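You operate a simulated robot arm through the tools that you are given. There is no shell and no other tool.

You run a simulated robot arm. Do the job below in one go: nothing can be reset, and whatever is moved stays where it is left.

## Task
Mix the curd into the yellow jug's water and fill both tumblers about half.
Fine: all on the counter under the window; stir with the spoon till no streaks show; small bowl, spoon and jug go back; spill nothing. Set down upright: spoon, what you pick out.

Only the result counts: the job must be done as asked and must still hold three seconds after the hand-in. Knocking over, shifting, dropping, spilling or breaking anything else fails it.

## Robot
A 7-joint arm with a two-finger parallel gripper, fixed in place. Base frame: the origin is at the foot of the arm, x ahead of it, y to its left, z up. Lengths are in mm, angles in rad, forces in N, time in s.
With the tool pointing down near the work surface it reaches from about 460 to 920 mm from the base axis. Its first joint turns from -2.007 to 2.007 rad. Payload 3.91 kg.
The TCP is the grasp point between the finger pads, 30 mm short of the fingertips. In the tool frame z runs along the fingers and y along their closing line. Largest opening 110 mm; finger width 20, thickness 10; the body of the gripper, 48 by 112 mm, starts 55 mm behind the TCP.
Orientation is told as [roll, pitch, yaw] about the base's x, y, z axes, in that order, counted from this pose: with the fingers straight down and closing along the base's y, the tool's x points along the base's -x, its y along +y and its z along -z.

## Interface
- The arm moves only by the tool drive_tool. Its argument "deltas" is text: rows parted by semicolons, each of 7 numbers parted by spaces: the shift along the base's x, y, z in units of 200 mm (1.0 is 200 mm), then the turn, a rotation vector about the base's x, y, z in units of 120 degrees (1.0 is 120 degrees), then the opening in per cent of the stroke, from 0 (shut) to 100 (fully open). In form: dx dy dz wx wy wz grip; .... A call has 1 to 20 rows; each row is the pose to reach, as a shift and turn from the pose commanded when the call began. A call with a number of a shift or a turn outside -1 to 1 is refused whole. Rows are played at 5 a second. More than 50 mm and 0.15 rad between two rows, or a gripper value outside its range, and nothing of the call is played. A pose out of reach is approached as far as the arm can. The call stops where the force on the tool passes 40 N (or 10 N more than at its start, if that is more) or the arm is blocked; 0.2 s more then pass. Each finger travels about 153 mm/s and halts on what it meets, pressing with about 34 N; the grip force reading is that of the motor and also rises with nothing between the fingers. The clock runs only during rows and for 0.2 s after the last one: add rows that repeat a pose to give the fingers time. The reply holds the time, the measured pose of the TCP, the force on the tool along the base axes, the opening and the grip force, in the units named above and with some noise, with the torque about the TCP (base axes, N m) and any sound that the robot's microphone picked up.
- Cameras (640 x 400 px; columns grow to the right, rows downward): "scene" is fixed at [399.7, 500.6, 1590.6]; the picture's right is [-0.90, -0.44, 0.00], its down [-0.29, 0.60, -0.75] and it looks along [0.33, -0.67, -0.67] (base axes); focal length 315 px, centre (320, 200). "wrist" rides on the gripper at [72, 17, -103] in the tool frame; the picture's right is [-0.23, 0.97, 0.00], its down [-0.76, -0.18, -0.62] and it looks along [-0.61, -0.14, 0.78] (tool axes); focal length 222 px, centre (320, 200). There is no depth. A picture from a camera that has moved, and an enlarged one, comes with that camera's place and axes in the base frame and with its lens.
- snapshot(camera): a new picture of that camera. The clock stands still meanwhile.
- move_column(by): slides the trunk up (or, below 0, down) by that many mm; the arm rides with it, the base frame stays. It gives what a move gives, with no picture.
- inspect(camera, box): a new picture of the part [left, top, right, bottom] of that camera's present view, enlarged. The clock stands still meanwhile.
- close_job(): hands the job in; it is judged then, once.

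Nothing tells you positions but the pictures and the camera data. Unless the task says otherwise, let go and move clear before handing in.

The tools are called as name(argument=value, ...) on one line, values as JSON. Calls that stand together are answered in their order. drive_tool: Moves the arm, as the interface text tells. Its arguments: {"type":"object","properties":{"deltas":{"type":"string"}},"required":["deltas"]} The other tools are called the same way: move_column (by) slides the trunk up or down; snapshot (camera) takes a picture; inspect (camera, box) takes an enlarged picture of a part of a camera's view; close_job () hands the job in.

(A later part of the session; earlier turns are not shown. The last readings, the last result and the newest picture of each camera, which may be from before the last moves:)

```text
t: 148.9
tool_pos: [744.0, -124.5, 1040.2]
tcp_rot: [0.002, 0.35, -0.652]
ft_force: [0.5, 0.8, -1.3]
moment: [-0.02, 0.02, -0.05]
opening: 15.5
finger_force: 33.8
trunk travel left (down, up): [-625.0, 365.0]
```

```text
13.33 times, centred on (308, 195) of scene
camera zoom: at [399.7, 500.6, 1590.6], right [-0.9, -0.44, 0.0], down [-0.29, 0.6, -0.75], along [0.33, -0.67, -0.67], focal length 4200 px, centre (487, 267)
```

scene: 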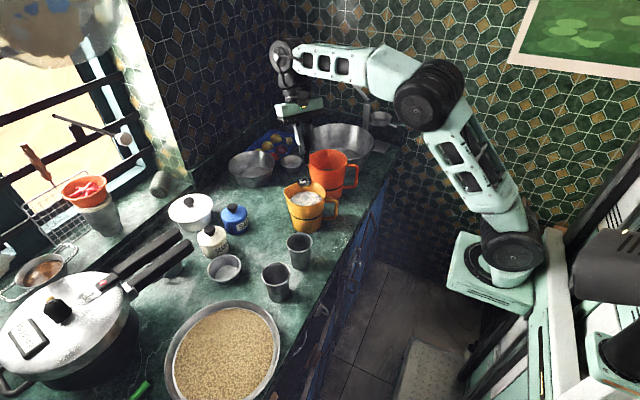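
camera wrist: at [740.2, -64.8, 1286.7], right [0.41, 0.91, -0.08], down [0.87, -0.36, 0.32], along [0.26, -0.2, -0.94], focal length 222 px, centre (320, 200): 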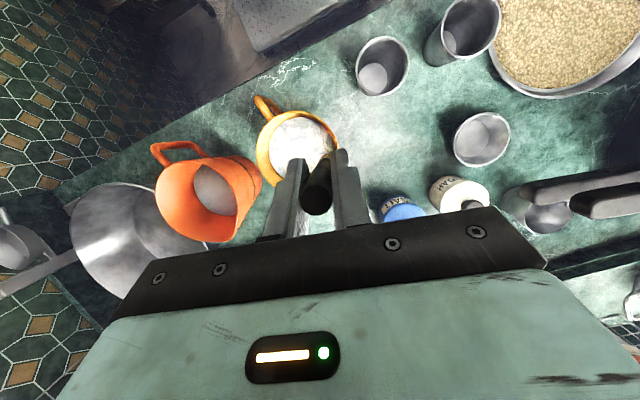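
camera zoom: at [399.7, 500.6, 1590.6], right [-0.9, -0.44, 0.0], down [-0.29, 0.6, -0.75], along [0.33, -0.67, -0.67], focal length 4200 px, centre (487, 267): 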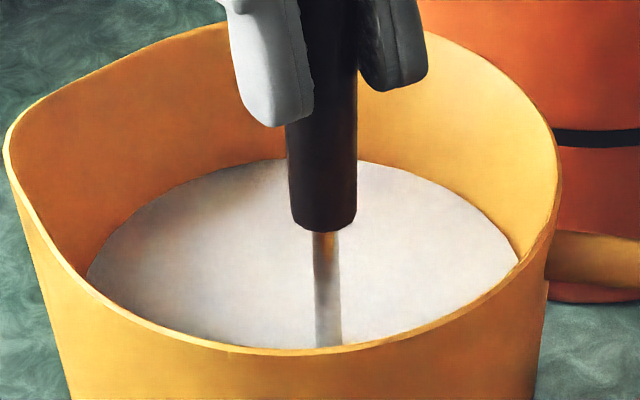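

The mixture is uniform with no streaks. I raise the spoon slowly out of the liquid and let it drip over the jug.

drive_tool(deltas="0 0 0.03 0 0 0 5; 0 0 0.07 0 0 0 5; 0 0 0.11 0 0 0 5; 0 0 0.15 0 0 0 5; 0 0 0.19 0 0 0 5; 0 0 0.23 0 0 0 5; 0 0 0.27 0 0 0 5; 0 0 0.31 0 0 0 5; 0 0 0.35 0 0 0 5; 0 0 0.39 0 0 0 5; 0 0 0.43 0 0 0 5; 0 0 0.47 0 0 0 5; 0 0 0.51 0 0 0 5; 0 0 0.55 0 0 0 5; 0 0 0.58 0 0 0 5; 0 0 0.58 0 0 0 5; 0 0 0.58 0 0 0 5; 0 0 0.58 0 0 0 5")

inspect(camera="scene", box=[260, 140, 350, 220])

inspect(camera="scene", box=[285, 165, 330, 205])

```text
t: 152.8
tool_pos: [742.8, -123.5, 1156.6]
tcp_rot: [-0.002, 0.35, -0.65]
ft_force: [-0.1, -0.1, -0.3]
moment: [0.0, -0.01, 0.02]
opening: 15.6
finger_force: 33.5
trunk travel left (down, up): [-625.0, 365.0]
```

```text
5.00 times, centred on (305, 180) of scene
camera zoom: at [399.7, 500.6, 1590.6], right [-0.9, -0.44, 0.0], down [-0.29, 0.6, -0.75], along [0.33, -0.67, -0.67], focal length 1575 px, centre (395, 300)
```

zoom: 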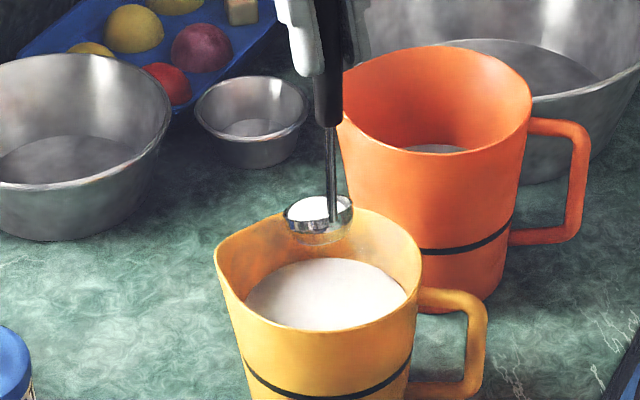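

```text
10.00 times, centred on (308, 185) of scene
camera zoom: at [399.7, 500.6, 1590.6], right [-0.9, -0.44, 0.0], down [-0.29, 0.6, -0.75], along [0.33, -0.67, -0.67], focal length 3150 px, centre (445, 350)
```

zoom: 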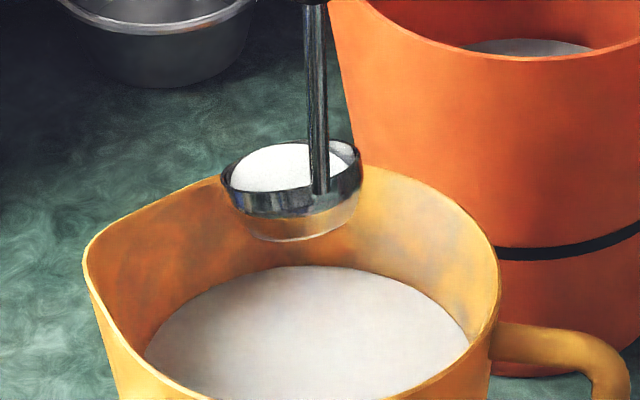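

The spoon scooped up some liquid, which I want back in the jug. I yaw around the cup (staying over the jug) to -139°, so I can then tip it out comfortably.

drive_tool(deltas="0.0066 0.0079 0 0 0 -0.05 5; 0.0141 0.015 0 0 0 -0.1 5; 0.0222 0.0213 0 0 0 -0.15 5; 0.031 0.0268 0 0 0 -0.2 5; 0.0403 0.0313 0 0 0 -0.25 5; 0.05 0.0347 0 0 0 -0.3 5; 0.06 0.0372 0 0 0 -0.35 5; 0.0702 0.0386 0 0 0 -0.4 5; 0.0805 0.0389 0 0 0 -0.45 5; 0.0908 0.0382 0 0 0 -0.5 5; 0.101 0.0363 0 0 0 -0.55 5; 0.1109 0.0335 0 0 0 -0.6 5; 0.1204 0.0296 0 0 0 -0.65 5; 0.1295 0.0247 0 0 0 -0.7 5; 0.138 0.0189 0 0 0 -0.75 5; 0.1459 0.0123 0 0 0 -0.8 5; 0.153 0.0048 0 0 0 -0.85 5; 0.153 0.0048 0 0 0 -0.85 5")

snapshot(camera="scene")

inspect(camera="scene", box=[260, 140, 350, 220])

```text
t: 156.6
tool_pos: [773.9, -123.4, 1156.0]
tcp_rot: [0.0, 0.351, -2.431]
ft_force: [-0.8, 1.3, -1.0]
moment: [0.02, -0.03, 0.01]
opening: 15.7
finger_force: 34.4
trunk travel left (down, up): [-625.0, 365.0]
```

```text
taken
```

scene: 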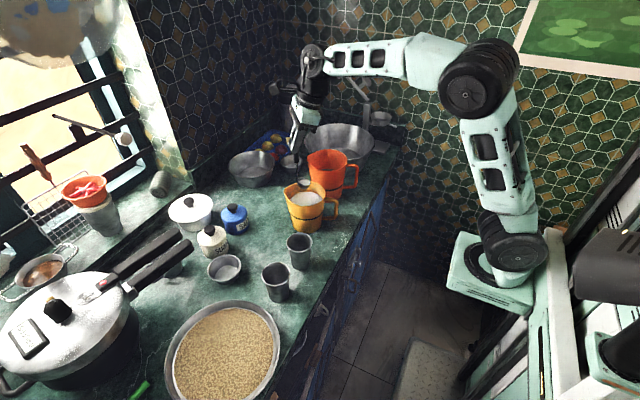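

```text
5.00 times, centred on (305, 180) of scene
camera zoom: at [399.7, 500.6, 1590.6], right [-0.9, -0.44, 0.0], down [-0.29, 0.6, -0.75], along [0.33, -0.67, -0.67], focal length 1575 px, centre (395, 300)
```

zoom: 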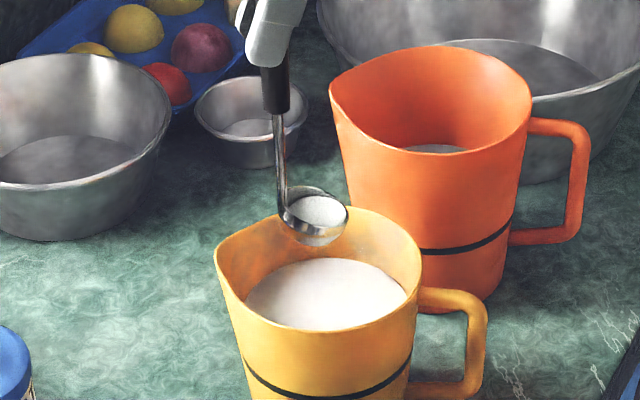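

Good posture (elbow up). I now tip the cup's liquid back into the jug, keeping the cup over the jug's centre.

drive_tool(deltas="-0.051 -0.044 0.0055 0.02717 -0.03158 0 5; -0.102 -0.0875 0.0055 0.05433 -0.06317 0 5; -0.153 -0.1315 -0.001 0.0815 -0.09475 0 5; -0.203 -0.1745 -0.0125 0.10867 -0.12633 0 5; -0.253 -0.2175 -0.0305 0.13583 -0.15792 0 5; -0.3005 -0.2585 -0.0535 0.163 -0.1895 0 5; -0.347 -0.2985 -0.0825 0.19017 -0.22108 0 5; -0.391 -0.3365 -0.1165 0.21733 -0.25267 0 5; -0.433 -0.3725 -0.155 0.2445 -0.28425 0 5; -0.472 -0.406 -0.1985 0.27167 -0.31583 0 5; -0.472 -0.406 -0.1985 0.27167 -0.31583 0 5; -0.472 -0.406 -0.1985 0.27167 -0.31583 0 5")

inspect(camera="scene", box=[260, 140, 350, 220])

snapshot(camera="scene")

```text
t: 159.2
tool_pos: [679.4, -203.8, 1117.2]
tcp_rot: [0.0, 1.224, -2.429]
ft_force: [0.4, 0.3, -0.4]
moment: [-0.08, 0.07, 0.02]
opening: 15.5
finger_force: 33.7
trunk travel left (down, up): [-625.0, 365.0]
```

```text
5.00 times, centred on (305, 180) of scene
camera zoom: at [399.7, 500.6, 1590.6], right [-0.9, -0.44, 0.0], down [-0.29, 0.6, -0.75], along [0.33, -0.67, -0.67], focal length 1575 px, centre (395, 300)
```

zoom: 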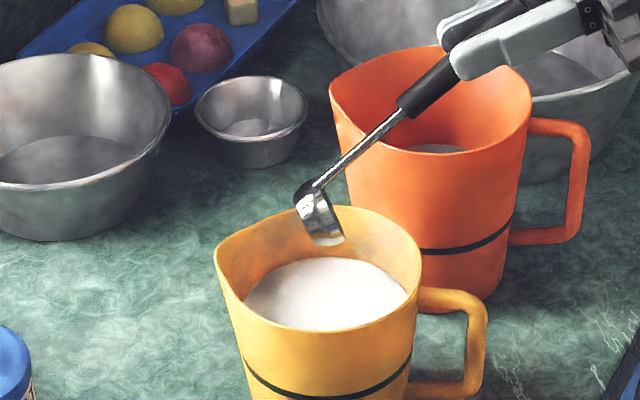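

```text
taken
```

scene: 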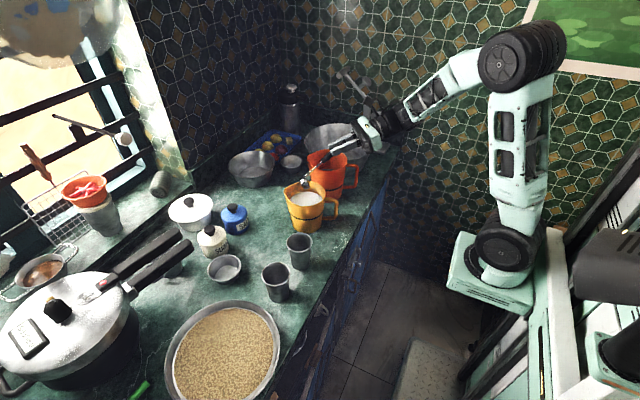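

inspect(camera="scene", box=[285, 165, 330, 205])

drive_tool(deltas="-0.036 -0.031 -0.048 0.02717 -0.03158 0 5; -0.0685 -0.059 -0.0995 0.05433 -0.06317 0 5; -0.0975 -0.084 -0.155 0.0815 -0.09475 0 5; -0.123 -0.106 -0.2135 0.10867 -0.12633 0 5; -0.123 -0.106 -0.2135 0.10867 -0.12633 0 5; -0.123 -0.106 -0.2135 0.10867 -0.12633 0 5; -0.123 -0.106 -0.2135 0.10867 -0.12633 0 5; -0.123 -0.106 -0.2135 0.10867 -0.12633 0 5; -0.123 -0.106 -0.2135 0.10867 -0.12633 0 5")

inspect(camera="scene", box=[285, 165, 330, 205])

```text
10.00 times, centred on (308, 185) of scene
camera zoom: at [399.7, 500.6, 1590.6], right [-0.9, -0.44, 0.0], down [-0.29, 0.6, -0.75], along [0.33, -0.67, -0.67], focal length 3150 px, centre (445, 350)
```

zoom: 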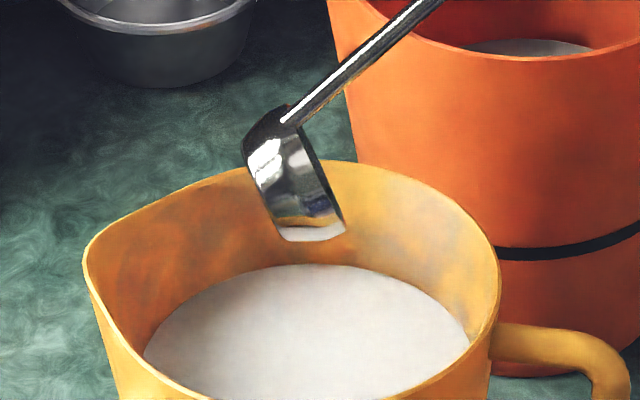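

```text
t: 161.2
tool_pos: [655.4, -224.8, 1073.6]
tcp_rot: [2.316, 1.568, -0.116]
ft_force: [1.3, 0.0, -0.3]
moment: [-0.08, 0.06, -0.02]
opening: 15.6
finger_force: 34.0
trunk travel left (down, up): [-625.0, 365.0]
```

```text
10.00 times, centred on (308, 185) of scene
camera zoom: at [399.7, 500.6, 1590.6], right [-0.9, -0.44, 0.0], down [-0.29, 0.6, -0.75], along [0.33, -0.67, -0.67], focal length 3150 px, centre (445, 350)
```

zoom: 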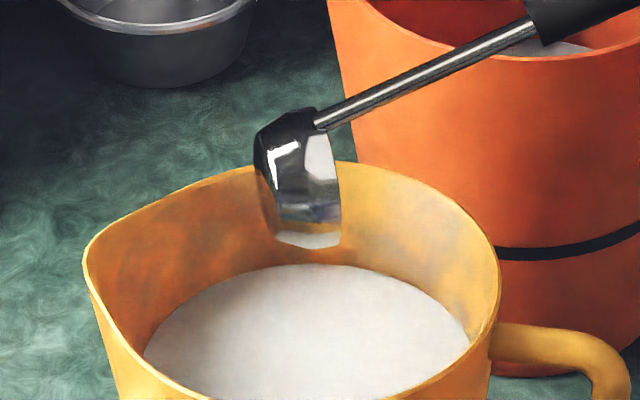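

snapshot(camera="wrist")

drive_tool(deltas="0 0 0.02 0.02717 -0.03158 0 5; -0.01 -0.01 0.04 0.05433 -0.06317 0 5; -0.01 -0.01 0.04 0.05433 -0.06317 0 5; -0.01 -0.01 0.04 0.05433 -0.06317 0 5; 0 0 0.02 0.02717 -0.03158 0 5; 0 0 0 0 0 0 5; 0 0 0 0 0 0 5")

inspect(camera="wrist", box=[240, 60, 400, 220])

```text
taken
camera wrist: at [587.6, -305.3, 1146.3], right [0.64, -0.74, -0.23], down [-0.59, -0.27, -0.76], along [0.5, 0.62, -0.61], focal length 222 px, centre (320, 200)
```

wrist: 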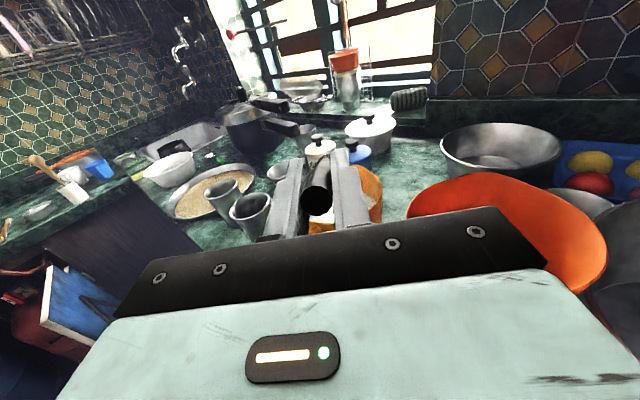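

```text
t: 162.8
tool_pos: [656.0, -226.1, 1074.2]
tcp_rot: [1.683, 1.571, -0.748]
ft_force: [0.0, -0.4, -0.6]
moment: [-0.07, 0.07, -0.02]
opening: 15.5
finger_force: 34.2
trunk travel left (down, up): [-625.0, 365.0]
```

```text
2.50 times, centred on (320, 140) of wrist
camera zoom: at [588.6, -305.3, 1146.1], right [0.64, -0.74, -0.23], down [-0.59, -0.27, -0.76], along [0.5, 0.62, -0.61], focal length 555 px, centre (320, 350)
```

zoom: 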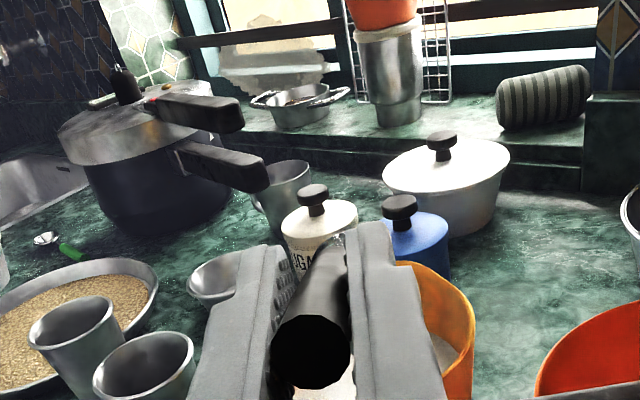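

I turn the spoon back towards upright above the jug and inspect the cup.

drive_tool(deltas="0.0255 0.022 0.0585 -0.02717 0.03158 0 5; 0.0545 0.047 0.114 -0.05433 0.06317 0 5; 0.087 0.075 0.1655 -0.0815 0.09475 0 5; 0.123 0.106 0.2135 -0.10867 0.12633 0 5; 0.162 0.1395 0.257 -0.13583 0.15792 0 5; 0.204 0.1755 0.2955 -0.163 0.1895 0 5; 0.248 0.2135 0.3295 -0.19017 0.22108 0 5; 0.2945 0.2535 0.3585 -0.21733 0.25267 0 5; 0.342 0.2945 0.3815 -0.2445 0.28425 0 5; 0.392 0.3375 0.3995 -0.27167 0.31583 0 5; 0.442 0.3805 0.411 -0.29883 0.34742 0 5; 0.493 0.4245 0.4175 -0.326 0.379 0 5; 0.544 0.468 0.4175 -0.35317 0.41058 0 5; 0.595 0.512 0.412 -0.38033 0.44217 0 5; 0.595 0.512 0.412 -0.38033 0.44217 0 5")

inspect(camera="scene", box=[285, 165, 330, 205])

```text
t: 165.9
tool_pos: [774.4, -122.4, 1156.0]
tcp_rot: [0.0, 0.349, -2.432]
ft_force: [-0.1, -0.3, -1.4]
moment: [0.01, -0.01, -0.01]
opening: 15.6
finger_force: 33.9
trunk travel left (down, up): [-625.0, 365.0]
```

```text
10.00 times, centred on (308, 185) of scene
camera zoom: at [399.7, 500.6, 1590.6], right [-0.9, -0.44, 0.0], down [-0.29, 0.6, -0.75], along [0.33, -0.67, -0.67], focal length 3150 px, centre (445, 350)
```

zoom: 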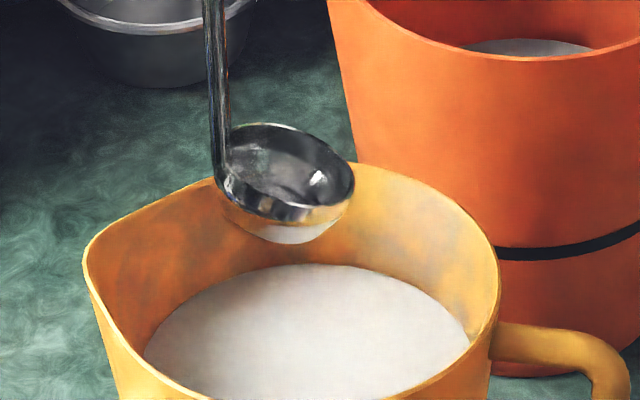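

The spoon is empty now. I yaw back while moving away from the jug towards the spoon's place.

drive_tool(deltas="0.002 0.02 0 0 0 0.0654 5; 0.004 0.06 0 0 0 0.1308 5; 0.006 0.1 0 0 0 0.1962 5; 0.008 0.15 0 0 0 0.2616 5; 0.01 0.2 0 0 0 0.327 5; 0.012 0.25 0 0 0 0.3924 5; 0.014 0.3 0 0 0 0.4578 5; 0.016 0.35 0 0 0 0.5232 5; 0.018 0.4 0 0 0 0.5886 5; 0.02 0.45 0 0 0 0.654 5; 0.022 0.5 0 0 0 0.7194 5; 0.025 0.54 0 0 0 0.7848 5; 0.028 0.562 0 0 0 0.85 5; 0.028 0.562 0 0 0 0.85 5")

drive_tool(deltas="0 0 0 -0.0336 -0.0442 0 5; 0 0 0 -0.0673 -0.0885 0 5; 0 0 0 -0.1009 -0.1327 0 5; 0 0 0 -0.1009 -0.1327 0 5")

snapshot(camera="scene")

```text
t: 168.9
tool_pos: [780.3, -10.0, 1155.6]
tcp_rot: [0.0, 0.35, -0.648]
ft_force: [-0.5, 1.2, -0.7]
moment: [0.0, 0.04, -0.06]
opening: 15.6
finger_force: 33.6
trunk travel left (down, up): [-625.0, 365.0]
```

```text
t: 169.9
tool_pos: [778.9, -10.4, 1156.2]
tcp_rot: [-0.002, 0.001, -0.652]
ft_force: [0.0, -0.2, -1.0]
moment: [0.01, 0.02, 0.02]
opening: 15.4
finger_force: 34.1
trunk travel left (down, up): [-625.0, 365.0]
```

```text
taken
```

scene: 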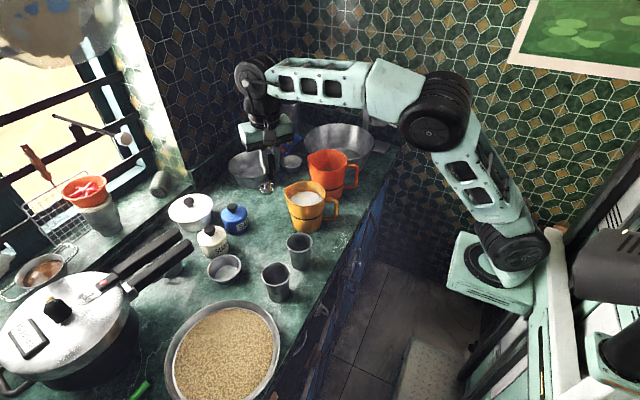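

drive_tool(deltas="0.007 0.022 0 0 0 0.055 5; 0.014 0.044 0 0 0 0.11 5; 0.021 0.066 -0.04 0 0 0.165 5; 0.0275 0.087 -0.1 0 0 0.2149 5; 0.0275 0.087 -0.2 0 0 0.2149 5; 0.0275 0.087 -0.3 0 0 0.2149 5; 0.0275 0.087 -0.4 0 0 0.2149 5; 0.0275 0.087 -0.5 0 0 0.2149 5; 0.0275 0.087 -0.58 0 0 0.2149 5; 0.0275 0.087 -0.58 0 0 0.2149 5")

inspect(camera="scene", box=[230, 180, 310, 250])

```text
t: 172.2
tool_pos: [785.4, 8.0, 1039.3]
tcp_rot: [-0.002, 0.002, -0.201]
ft_force: [-0.2, 0.1, -1.4]
moment: [-0.01, 0.04, -0.03]
opening: 15.6
finger_force: 33.7
trunk travel left (down, up): [-625.0, 365.0]
```

```text
5.71 times, centred on (270, 215) of scene
camera zoom: at [399.7, 500.6, 1590.6], right [-0.9, -0.44, 0.0], down [-0.29, 0.6, -0.75], along [0.33, -0.67, -0.67], focal length 1800 px, centre (606, 114)
```

zoom: 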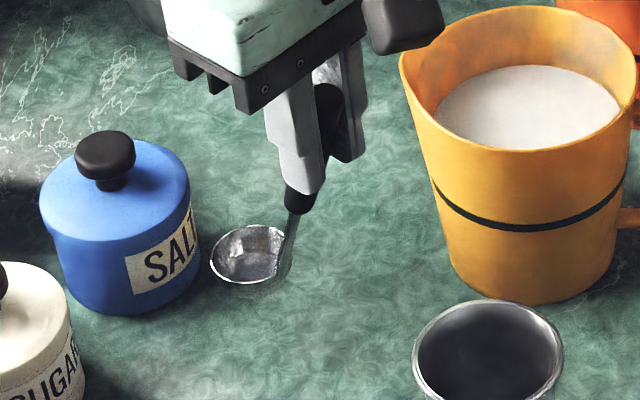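

Above its place. I lower the spoon and feel for the counter.

drive_tool(deltas="0 0 -0.06 0 0 0 5; 0 0 -0.13 0 0 0 5; 0 0 -0.19 0 0 0 5; 0 0 -0.23 0 0 0 5; 0 0 -0.25 0 0 0 5; 0 0 -0.25 0 0 0 5")

drive_tool(deltas="0 0 -0.01 0 0 0 5; 0 0 -0.01 0 0 0 5")

inspect(camera="scene", box=[230, 180, 310, 250])

```text
t: 173.6
tool_pos: [784.4, 6.1, 991.1]
tcp_rot: [-0.003, 0.001, -0.201]
ft_force: [0.0, -0.4, -1.4]
moment: [0.03, 0.01, 0.01]
opening: 15.5
finger_force: 33.5
trunk travel left (down, up): [-625.0, 365.0]
```

```text
t: 174.2
tool_pos: [786.0, 7.5, 988.0]
tcp_rot: [-0.001, 0.002, -0.201]
ft_force: [-0.3, -0.5, -1.1]
moment: [-0.01, 0.06, 0.05]
opening: 15.5
finger_force: 33.9
trunk travel left (down, up): [-625.0, 365.0]
```

```text
5.71 times, centred on (270, 215) of scene
camera zoom: at [399.7, 500.6, 1590.6], right [-0.9, -0.44, 0.0], down [-0.29, 0.6, -0.75], along [0.33, -0.67, -0.67], focal length 1800 px, centre (606, 114)
```

zoom: 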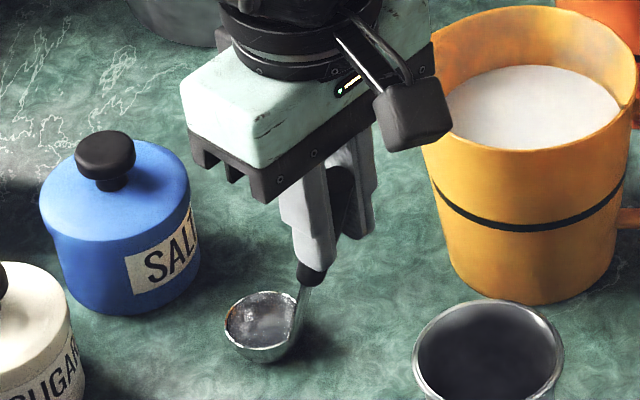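

drive_tool(deltas="0 0 -0.01 0 0 0 5; 0 0 -0.01 0 0 0 5")

drive_tool(deltas="0 0 -0.006 0 0 0 5; 0 0 -0.006 0 0 0 5")

drive_tool(deltas="0 0 -0.006 0 0 0 5; 0 0 -0.006 0 0 0 5")

```text
t: 174.8
tool_pos: [786.0, 6.6, 987.3]
tcp_rot: [-0.001, -0.002, -0.199]
ft_force: [-0.6, 0.3, 2.4]
moment: [0.04, 0.02, -0.01]
opening: 15.4
finger_force: 34.0
trunk travel left (down, up): [-625.0, 365.0]
```

```text
t: 175.3
tool_pos: [785.7, 6.9, 985.2]
tcp_rot: [-0.001, -0.001, -0.201]
ft_force: [-3.2, -0.7, 10.8]
moment: [-0.09, -0.24, -0.01]
opening: 15.5
finger_force: 34.1
trunk travel left (down, up): [-625.0, 365.0]
```

```text
t: 175.9
tool_pos: [784.3, 6.9, 985.4]
tcp_rot: [0.001, -0.002, -0.203]
ft_force: [-5.6, -2.0, 22.8]
moment: [-0.17, -0.57, -0.04]
opening: 15.3
finger_force: 34.3
trunk travel left (down, up): [-625.0, 365.0]
```

Contact felt. I relieve the pressure and open the jaws slowly.

drive_tool(deltas="0 0 0.006 0 0 0 5; 0 0 0.012 0 0 0 5; 0 0 0.012 0 0 0 5")

drive_tool(deltas="0 0 0 0 0 0 13; 0 0 0 0 0 0 14; 0 0 0 0 0 0 15; 0 0 0 0 0 0 16; 0 0 0 0 0 0 17; 0 0 0 0 0 0 19; 0 0 0 0 0 0 22; 0 0 0 0 0 0 27; 0 0 0 0 0 0 35; 0 0 0 0 0 0 45; 0 0 0 0 0 0 60; 0 0 0 0 0 0 60")

inspect(camera="scene", box=[230, 180, 310, 250])

inspect(camera="wrist", box=[230, 130, 410, 240])

```text
t: 176.8
tool_pos: [784.6, 6.6, 985.0]
tcp_rot: [-0.003, 0.002, -0.201]
ft_force: [0.9, 0.1, 7.7]
moment: [0.01, -0.48, 0.0]
opening: 15.4
finger_force: 34.1
trunk travel left (down, up): [-625.0, 365.0]
```

```text
t: 179.3
tool_pos: [784.7, 7.0, 986.2]
tcp_rot: [-0.001, 0.002, -0.2]
ft_force: [0.4, 0.5, -0.6]
moment: [-0.05, -0.02, -0.03]
opening: 66.0
finger_force: 0.0
trunk travel left (down, up): [-625.0, 365.0]
```

```text
5.71 times, centred on (270, 215) of scene
camera zoom: at [399.7, 500.6, 1590.6], right [-0.9, -0.44, 0.0], down [-0.29, 0.6, -0.75], along [0.33, -0.67, -0.67], focal length 1800 px, centre (606, 114)
```

zoom: 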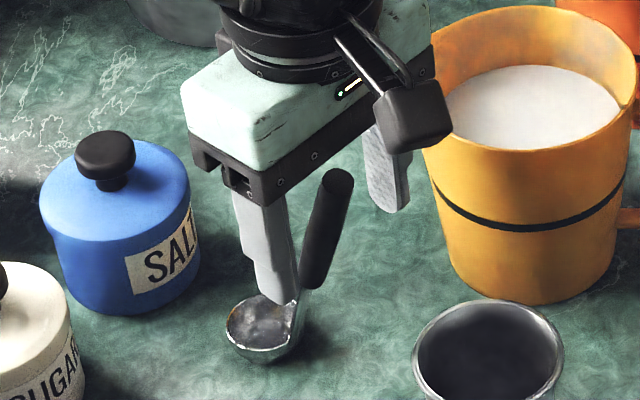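

```text
3.56 times, centred on (320, 185) of wrist
camera zoom: at [717.9, 38.0, 1089.7], right [0.42, 0.91, 0.0], down [0.71, -0.33, 0.62], along [0.57, -0.26, -0.78], focal length 790 px, centre (320, 253)
```

zoom: 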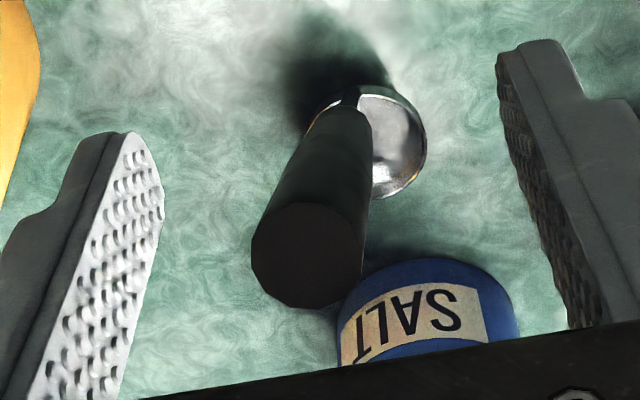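

The spoon stands upright on its own again. I raise the gripper clear of it.

drive_tool(deltas="0 0 0.05 0 0 0 65; 0 0 0.12 0 0 0 65; 0 0 0.2 0 0 0 65; 0 0 0.3 0 0 0 65; 0 0 0.4 0 0 0 65; 0 0 0.5 0 0 0 65; 0 0 0.6 0 0 0 65; 0 0 0.65 0 0 0 65")

inspect(camera="scene", box=[180, 160, 380, 300])

snapshot(camera="wrist")

```text
t: 181.2
tool_pos: [784.6, 5.4, 1117.3]
tcp_rot: [-0.001, 0.0, -0.201]
ft_force: [0.6, 0.2, 0.1]
moment: [-0.03, 0.04, 0.03]
opening: 71.5
finger_force: 0.1
trunk travel left (down, up): [-625.0, 365.0]
```

```text
2.86 times, centred on (280, 230) of scene
camera zoom: at [399.7, 500.6, 1590.6], right [-0.9, -0.44, 0.0], down [-0.29, 0.6, -0.75], along [0.33, -0.67, -0.67], focal length 900 px, centre (434, 114)
```

zoom: 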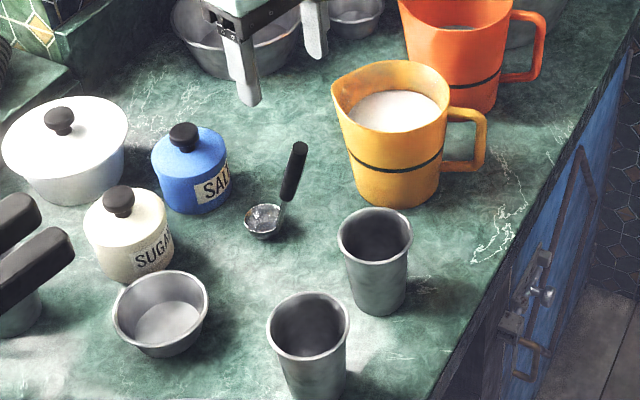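

```text
taken
camera wrist: at [717.6, 37.8, 1220.3], right [0.42, 0.91, 0.0], down [0.71, -0.33, 0.62], along [0.57, -0.26, -0.78], focal length 222 px, centre (320, 200)
```

wrist: 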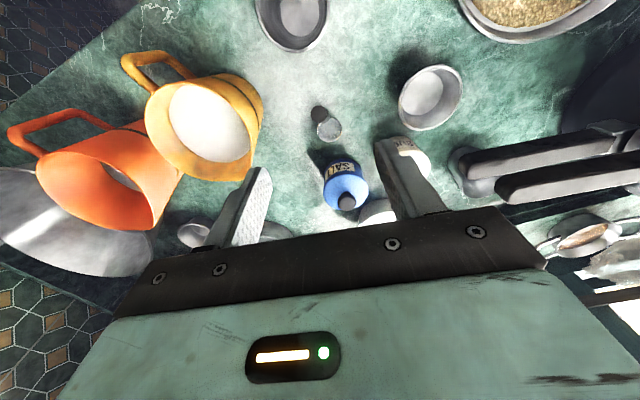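

Spoon, bowl and everything else stand well. Now the jug: I enlarge its handle from both cameras to locate it precisely.

inspect(camera="scene", box=[310, 170, 350, 225])

inspect(camera="wrist", box=[110, 30, 270, 190])

```text
7.27 times, centred on (330, 198) of scene
camera zoom: at [399.7, 500.6, 1590.6], right [-0.9, -0.44, 0.0], down [-0.29, 0.6, -0.75], along [0.33, -0.67, -0.67], focal length 2291 px, centre (247, 218)
```

zoom: 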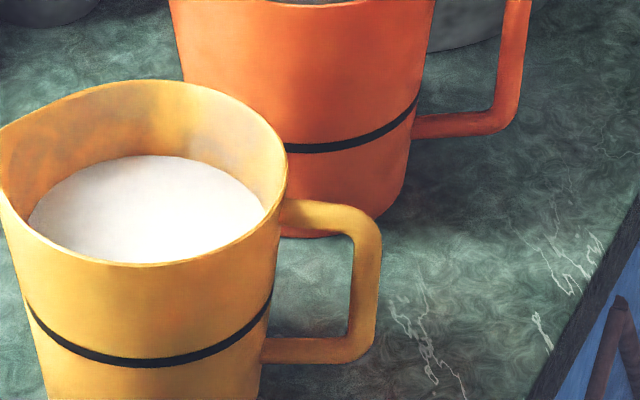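

```text
2.50 times, centred on (190, 110) of wrist
camera zoom: at [717.6, 37.8, 1220.3], right [0.42, 0.91, 0.0], down [0.71, -0.33, 0.62], along [0.57, -0.26, -0.78], focal length 555 px, centre (645, 425)
```

zoom: 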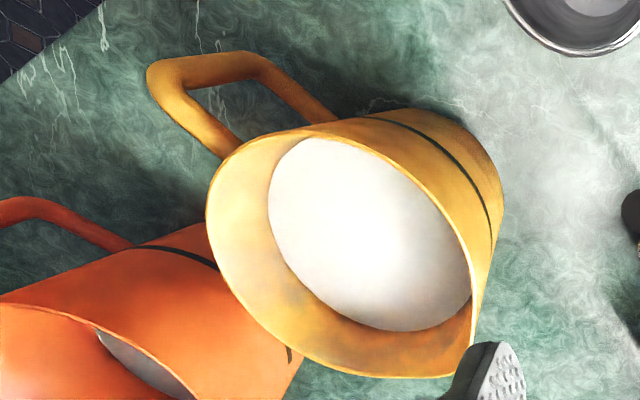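

The handle's outer bar is at about (667, -151), z 892–957. Given the full jug's weight (~0.8 kg), a pinch on the rim wall beside the handle (azimuth ~165°, one finger inside above the liquid) resists the tipping torque far better than pinching the handle. I move above that rim point.

drive_tool(deltas="-0.02 -0.03 0 0 0 -0.0557 45; -0.05 -0.07 0 0 0 -0.1114 45; -0.08 -0.12 0 0 0 -0.1671 45; -0.11 -0.17 0 0 0 -0.2228 45; -0.14 -0.22 0 0 0 -0.2785 45; -0.17 -0.27 -0.02 0 0 -0.3342 45; -0.2 -0.32 -0.05 0 0 -0.3899 45; -0.23 -0.37 -0.08 0 0 -0.4456 45; -0.26 -0.42 -0.11 0 0 -0.5013 45; -0.29 -0.46 -0.14 0 0 -0.557 45; -0.32 -0.5 -0.17 0 0 -0.6127 45; -0.35 -0.54 -0.2 0 0 -0.6684 45; -0.38 -0.58 -0.23 0 0 -0.7241 45; -0.403 -0.617 -0.26 0 0 -0.779 45; -0.403 -0.617 -0.26 0 0 -0.779 45")

snapshot(camera="wrist")

inspect(camera="scene", box=[260, 130, 370, 240])

snapshot(camera="scene")

```text
t: 184.3
tool_pos: [704.9, -117.2, 1065.3]
tcp_rot: [-0.001, 0.001, -1.833]
ft_force: [-0.5, -0.2, 0.5]
moment: [0.01, 0.03, 0.01]
opening: 49.5
finger_force: 0.1
trunk travel left (down, up): [-625.0, 365.0]
```

```text
taken
camera wrist: at [740.2, -51.0, 1167.7], right [0.88, -0.47, 0.0], down [-0.37, -0.69, 0.62], along [-0.29, -0.55, -0.78], focal length 222 px, centre (320, 200)
```

wrist: 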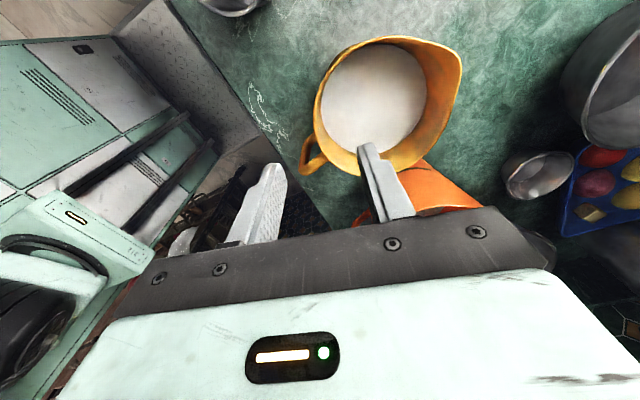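

```text
3.64 times, centred on (315, 185) of scene
camera zoom: at [399.7, 500.6, 1590.6], right [-0.9, -0.44, 0.0], down [-0.29, 0.6, -0.75], along [0.33, -0.67, -0.67], focal length 1145 px, centre (338, 254)
```

zoom: 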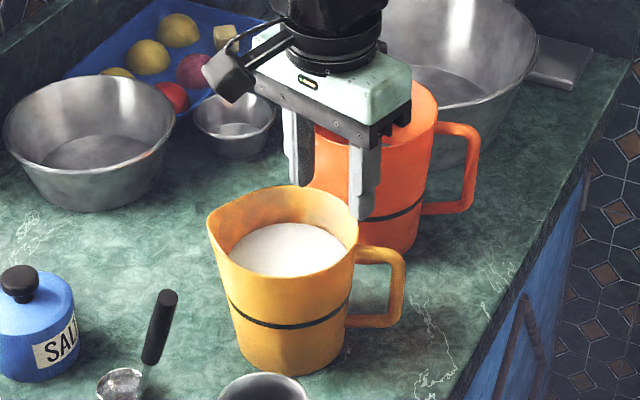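

```text
taken
```

scene: 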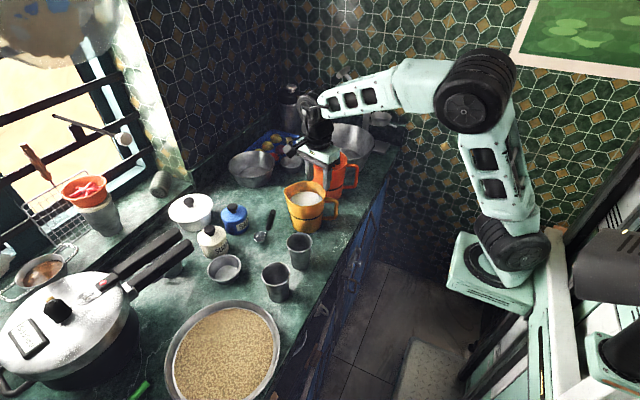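

inspect(camera="wrist", box=[280, 20, 480, 190])

```text
2.35 times, centred on (380, 105) of wrist
camera zoom: at [740.2, -51.0, 1167.7], right [0.88, -0.47, 0.0], down [-0.37, -0.69, 0.62], along [-0.29, -0.55, -0.78], focal length 523 px, centre (179, 424)
```

zoom: 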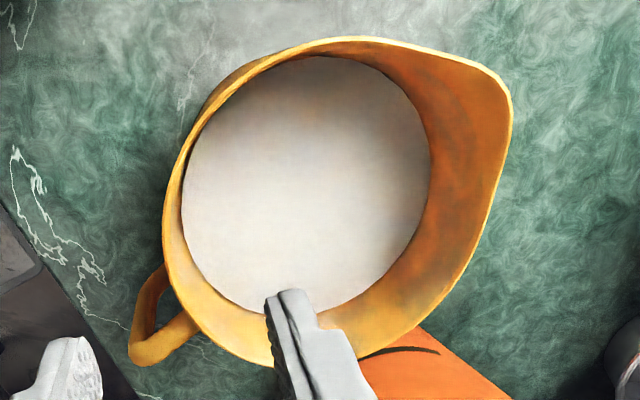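

inspect(camera="scene", box=[278, 172, 342, 212])

```text
10.00 times, centred on (310, 192) of scene
camera zoom: at [399.7, 500.6, 1590.6], right [-0.9, -0.44, 0.0], down [-0.29, 0.6, -0.75], along [0.33, -0.67, -0.67], focal length 3150 px, centre (420, 280)
```

zoom: 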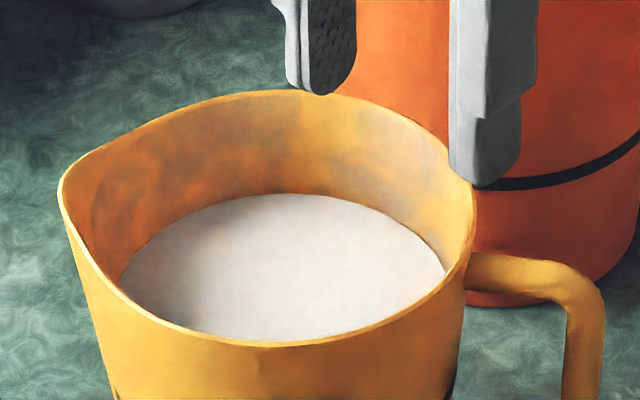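

The rim wall lies within ~1 mm of the jaw centre, and the handle clears the outer finger by ~18 mm. I descend so the pads straddle the wall, with the inner tip staying above the liquid.

drive_tool(deltas="0 0 -0.1 0 0 0 45; 0 0 -0.2 0 0 0 45; 0 0 -0.3 0 0 0 45; 0 0 -0.38 0 0 0 45; 0 0 -0.44 0 0 0 45; 0 0 -0.48 0 0 0 45; 0 0 -0.5 0 0 0 45; 0 0 -0.5 0 0 0 45")

inspect(camera="scene", box=[275, 155, 355, 225])

inspect(camera="wrist", box=[200, 60, 460, 260])

```text
t: 186.2
tool_pos: [704.3, -116.9, 964.4]
tcp_rot: [-0.003, 0.003, -1.834]
ft_force: [-1.1, -0.1, 0.9]
moment: [0.01, 0.01, 0.01]
opening: 49.2
finger_force: 0.1
trunk travel left (down, up): [-625.0, 365.0]
```

```text
5.71 times, centred on (315, 190) of scene
camera zoom: at [399.7, 500.6, 1590.6], right [-0.9, -0.44, 0.0], down [-0.29, 0.6, -0.75], along [0.33, -0.67, -0.67], focal length 1800 px, centre (349, 257)
```

zoom: 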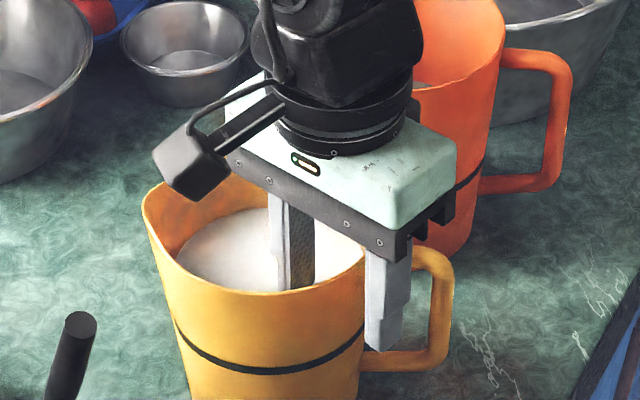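

```text
2.00 times, centred on (330, 160) of wrist
camera zoom: at [739.6, -50.8, 1067.9], right [0.88, -0.47, 0.0], down [-0.37, -0.69, 0.62], along [-0.29, -0.55, -0.78], focal length 444 px, centre (300, 280)
```

zoom: 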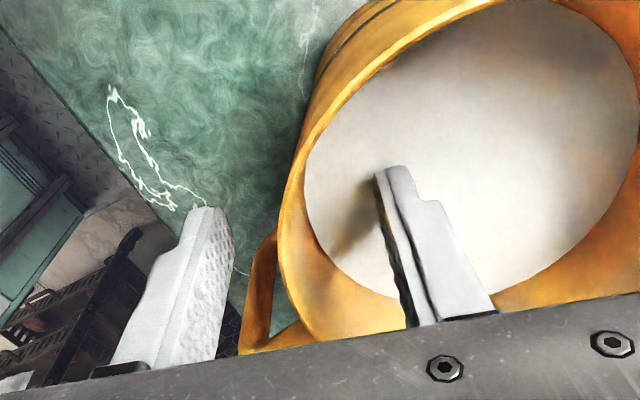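

The wall leans outward by ~8°, so I tilt the tool by 8° to make the pads flush with it and recentre by 3 mm.

drive_tool(deltas="-0.005 0.0013 0 -0.0058 -0.0215 0 45; -0.01 0.0026 0 -0.0116 -0.043 0 45; -0.0145 0.004 0 -0.0173 -0.0644 0 45; -0.0145 0.004 0 -0.0173 -0.0644 0 45")

inspect(camera="wrist", box=[200, 60, 460, 260])

inspect(camera="scene", box=[295, 175, 345, 215])

```text
t: 187.2
tool_pos: [700.8, -115.9, 964.1]
tcp_rot: [0.139, -0.001, -1.833]
ft_force: [0.8, -0.5, 0.0]
moment: [-0.02, 0.01, 0.0]
opening: 49.6
finger_force: 0.1
trunk travel left (down, up): [-625.0, 365.0]
```

```text
2.00 times, centred on (330, 160) of wrist
camera zoom: at [722.8, -46.1, 1069.0], right [0.87, -0.47, 0.14], down [-0.45, -0.67, 0.59], along [-0.19, -0.58, -0.79], focal length 444 px, centre (300, 280)
```

zoom: 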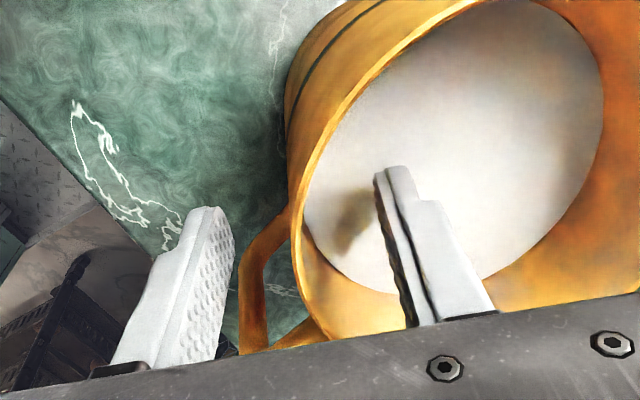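

```text
10.00 times, centred on (320, 195) of scene
camera zoom: at [399.7, 500.6, 1590.6], right [-0.9, -0.44, 0.0], down [-0.29, 0.6, -0.75], along [0.33, -0.67, -0.67], focal length 3150 px, centre (320, 250)
```

zoom: 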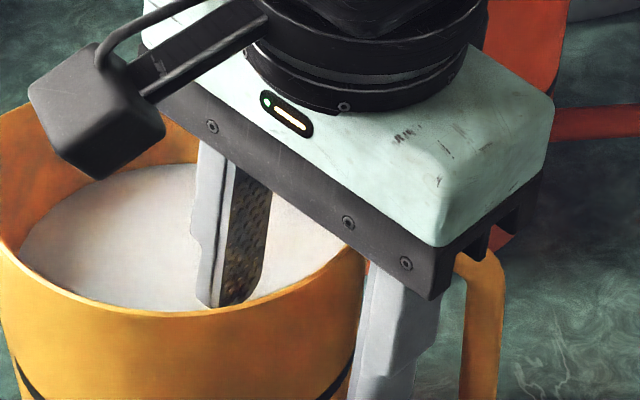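

Well centred. I close slowly onto the wall.

drive_tool(deltas="0 0 0 0 0 0 40; 0 0 0 0 0 0 34; 0 0 0 0 0 0 28; 0 0 0 0 0 0 23; 0 0 0 0 0 0 19; 0 0 0 0 0 0 16; 0 0 0 0 0 0 14; 0 0 0 0 0 0 12; 0 0 0 0 0 0 10; 0 0 0 0 0 0 8")

inspect(camera="wrist", box=[230, 90, 410, 250])

```text
t: 189.3
tool_pos: [701.1, -115.4, 963.9]
tcp_rot: [0.139, 0.0, -1.832]
ft_force: [1.0, 0.1, 0.8]
moment: [-0.02, 0.02, -0.06]
opening: 8.8
finger_force: 0.1
trunk travel left (down, up): [-625.0, 365.0]
```

```text
2.50 times, centred on (320, 170) of wrist
camera zoom: at [722.8, -46.1, 1068.9], right [0.87, -0.47, 0.13], down [-0.45, -0.67, 0.59], along [-0.19, -0.58, -0.79], focal length 555 px, centre (320, 275)
```

zoom: 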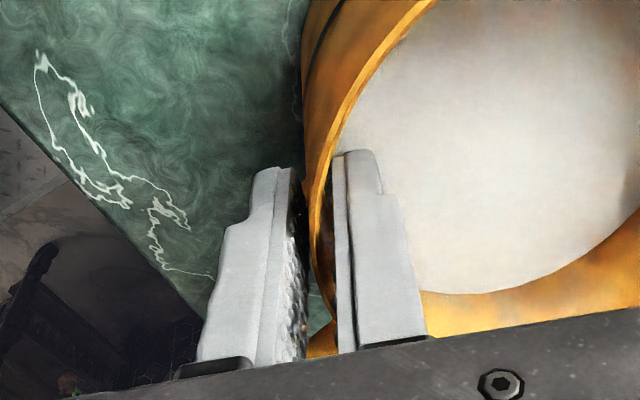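

drive_tool(deltas="0 0 0 0 0 0 7; 0 0 0 0 0 0 6; 0 0 0 0 0 0 5; 0 0 0 0 0 0 4; 0 0 0 0 0 0 3; 0 0 0 0 0 0 2; 0 0 0 0 0 0 1; 0 0 0 0 0 0 0; 0 0 0 0 0 0 0; 0 0 0 0 0 0 0")

inspect(camera="wrist", box=[230, 90, 410, 250])

inspect(camera="scene", box=[270, 150, 370, 240])

```text
t: 191.6
tool_pos: [701.0, -115.5, 963.7]
tcp_rot: [0.138, 0.0, -1.833]
ft_force: [-2.7, 0.0, 0.9]
moment: [0.19, 0.6, 0.0]
opening: 2.6
finger_force: 34.4
trunk travel left (down, up): [-625.0, 365.0]
```

```text
2.50 times, centred on (320, 170) of wrist
camera zoom: at [722.7, -46.1, 1068.7], right [0.87, -0.47, 0.13], down [-0.45, -0.67, 0.59], along [-0.19, -0.58, -0.79], focal length 555 px, centre (320, 275)
```

zoom: 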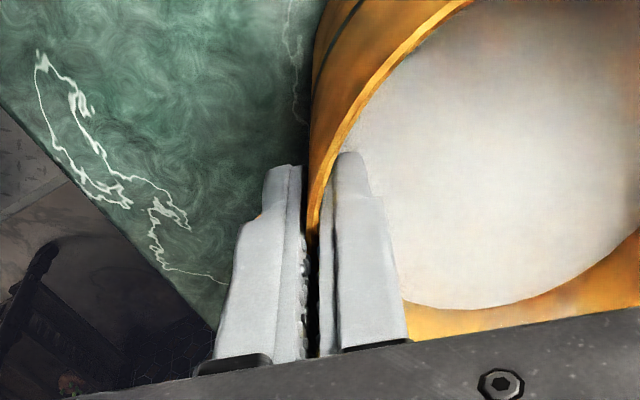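

```text
4.44 times, centred on (320, 195) of scene
camera zoom: at [399.7, 500.6, 1590.6], right [-0.9, -0.44, 0.0], down [-0.29, 0.6, -0.75], along [0.33, -0.67, -0.67], focal length 1400 px, centre (320, 222)
```

zoom: 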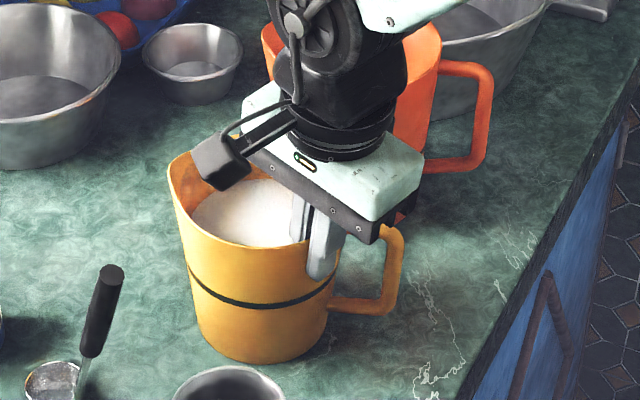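

Gripped on the ~2.6 mm wall. There is a torque of ~0.6 N·m, so I check whether the jug is being tilted.

inspect(camera="scene", box=[275, 180, 355, 240])

drive_tool(deltas="0 0 0 0 0 0 0; 0 0 0 0 0 0 0; 0 0 0 0 0 0 0")

```text
6.67 times, centred on (315, 210) of scene
camera zoom: at [399.7, 500.6, 1590.6], right [-0.9, -0.44, 0.0], down [-0.29, 0.6, -0.75], along [0.33, -0.67, -0.67], focal length 2100 px, centre (353, 133)
```

zoom: 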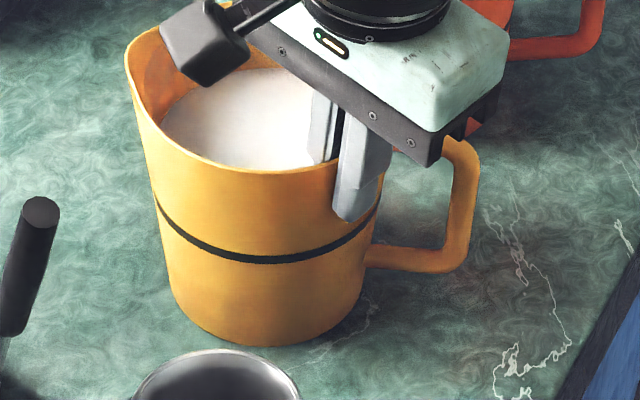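

```text
t: 192.3
tool_pos: [701.8, -115.4, 963.9]
tcp_rot: [0.14, -0.001, -1.832]
ft_force: [-1.8, 1.1, 0.2]
moment: [0.17, 0.5, -0.03]
opening: 2.7
finger_force: 34.2
trunk travel left (down, up): [-625.0, 365.0]
```

The gripper is already applying roughly the same spout-up torque that will be needed to hold the jug in the air. I lift very slightly to test.

drive_tool(deltas="0 0 0.004 0 0 0 0; 0 0 0.008 0 0 0 0; 0 0 0.012 0 0 0 0; 0 0 0.016 0 0 0 0; 0 0 0.02 0 0 0 0; 0 0 0.02 0 0 0 0")

inspect(camera="scene", box=[275, 180, 355, 240])

inspect(camera="wrist", box=[230, 90, 410, 250])

```text
t: 193.8
tool_pos: [702.1, -115.9, 967.3]
tcp_rot: [0.138, -0.002, -1.831]
ft_force: [-0.1, -0.6, -6.7]
moment: [0.19, 0.31, 0.01]
opening: 2.6
finger_force: 34.2
trunk travel left (down, up): [-625.0, 365.0]
```

```text
6.67 times, centred on (315, 210) of scene
camera zoom: at [399.7, 500.6, 1590.6], right [-0.9, -0.44, 0.0], down [-0.29, 0.6, -0.75], along [0.33, -0.67, -0.67], focal length 2100 px, centre (353, 133)
```

zoom: 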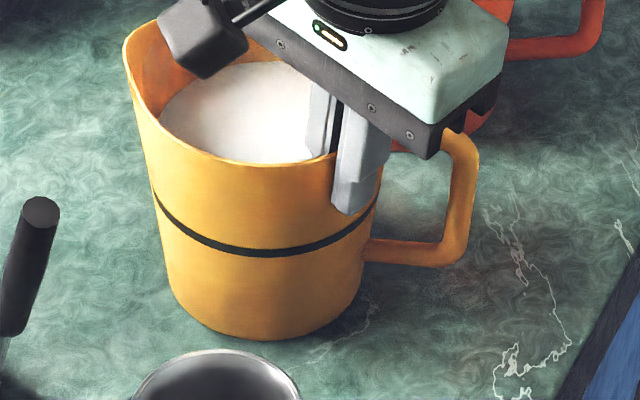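

```text
2.50 times, centred on (320, 170) of wrist
camera zoom: at [723.2, -45.9, 1072.8], right [0.87, -0.47, 0.13], down [-0.45, -0.67, 0.59], along [-0.19, -0.58, -0.79], focal length 555 px, centre (320, 275)
```

zoom: 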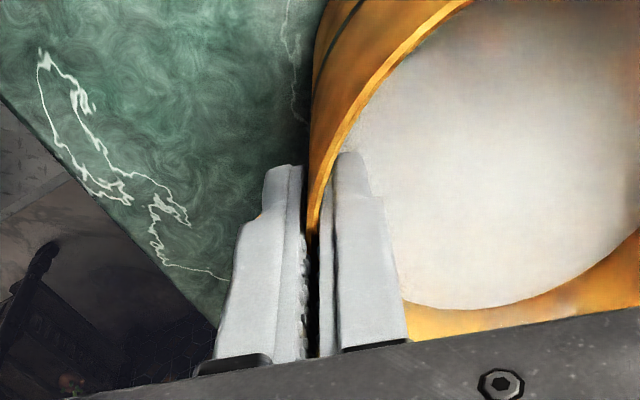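

It carries ~6.7 N with a stable grip. I lift further and check for stability.

drive_tool(deltas="0 0 0.006 0 0 0 0; 0 0 0.014 0 0 0 0; 0 0 0.024 0 0 0 0; 0 0 0.036 0 0 0 0; 0 0 0.048 0 0 0 0; 0 0 0.056 0 0 0 0; 0 0 0.06 0 0 0 0; 0 0 0.06 0 0 0 0; 0 0 0.06 0 0 0 0")

inspect(camera="scene", box=[275, 180, 355, 240])

inspect(camera="wrist", box=[230, 90, 410, 250])

```text
t: 195.8
tool_pos: [701.2, -115.5, 979.5]
tcp_rot: [0.138, -0.001, -1.831]
ft_force: [0.6, 0.5, -7.1]
moment: [0.2, 0.33, -0.01]
opening: 2.5
finger_force: 34.1
trunk travel left (down, up): [-625.0, 365.0]
```

```text
6.67 times, centred on (315, 210) of scene
camera zoom: at [399.7, 500.6, 1590.6], right [-0.9, -0.44, 0.0], down [-0.29, 0.6, -0.75], along [0.33, -0.67, -0.67], focal length 2100 px, centre (353, 133)
```

zoom: 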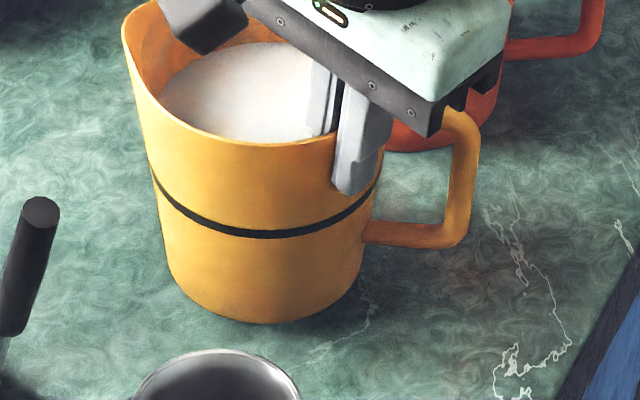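

```text
2.50 times, centred on (320, 170) of wrist
camera zoom: at [723.1, -46.3, 1084.5], right [0.87, -0.47, 0.13], down [-0.45, -0.67, 0.59], along [-0.19, -0.58, -0.79], focal length 555 px, centre (320, 275)
```

zoom: 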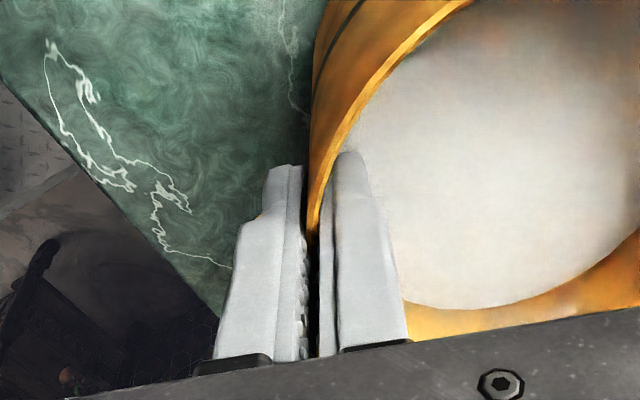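

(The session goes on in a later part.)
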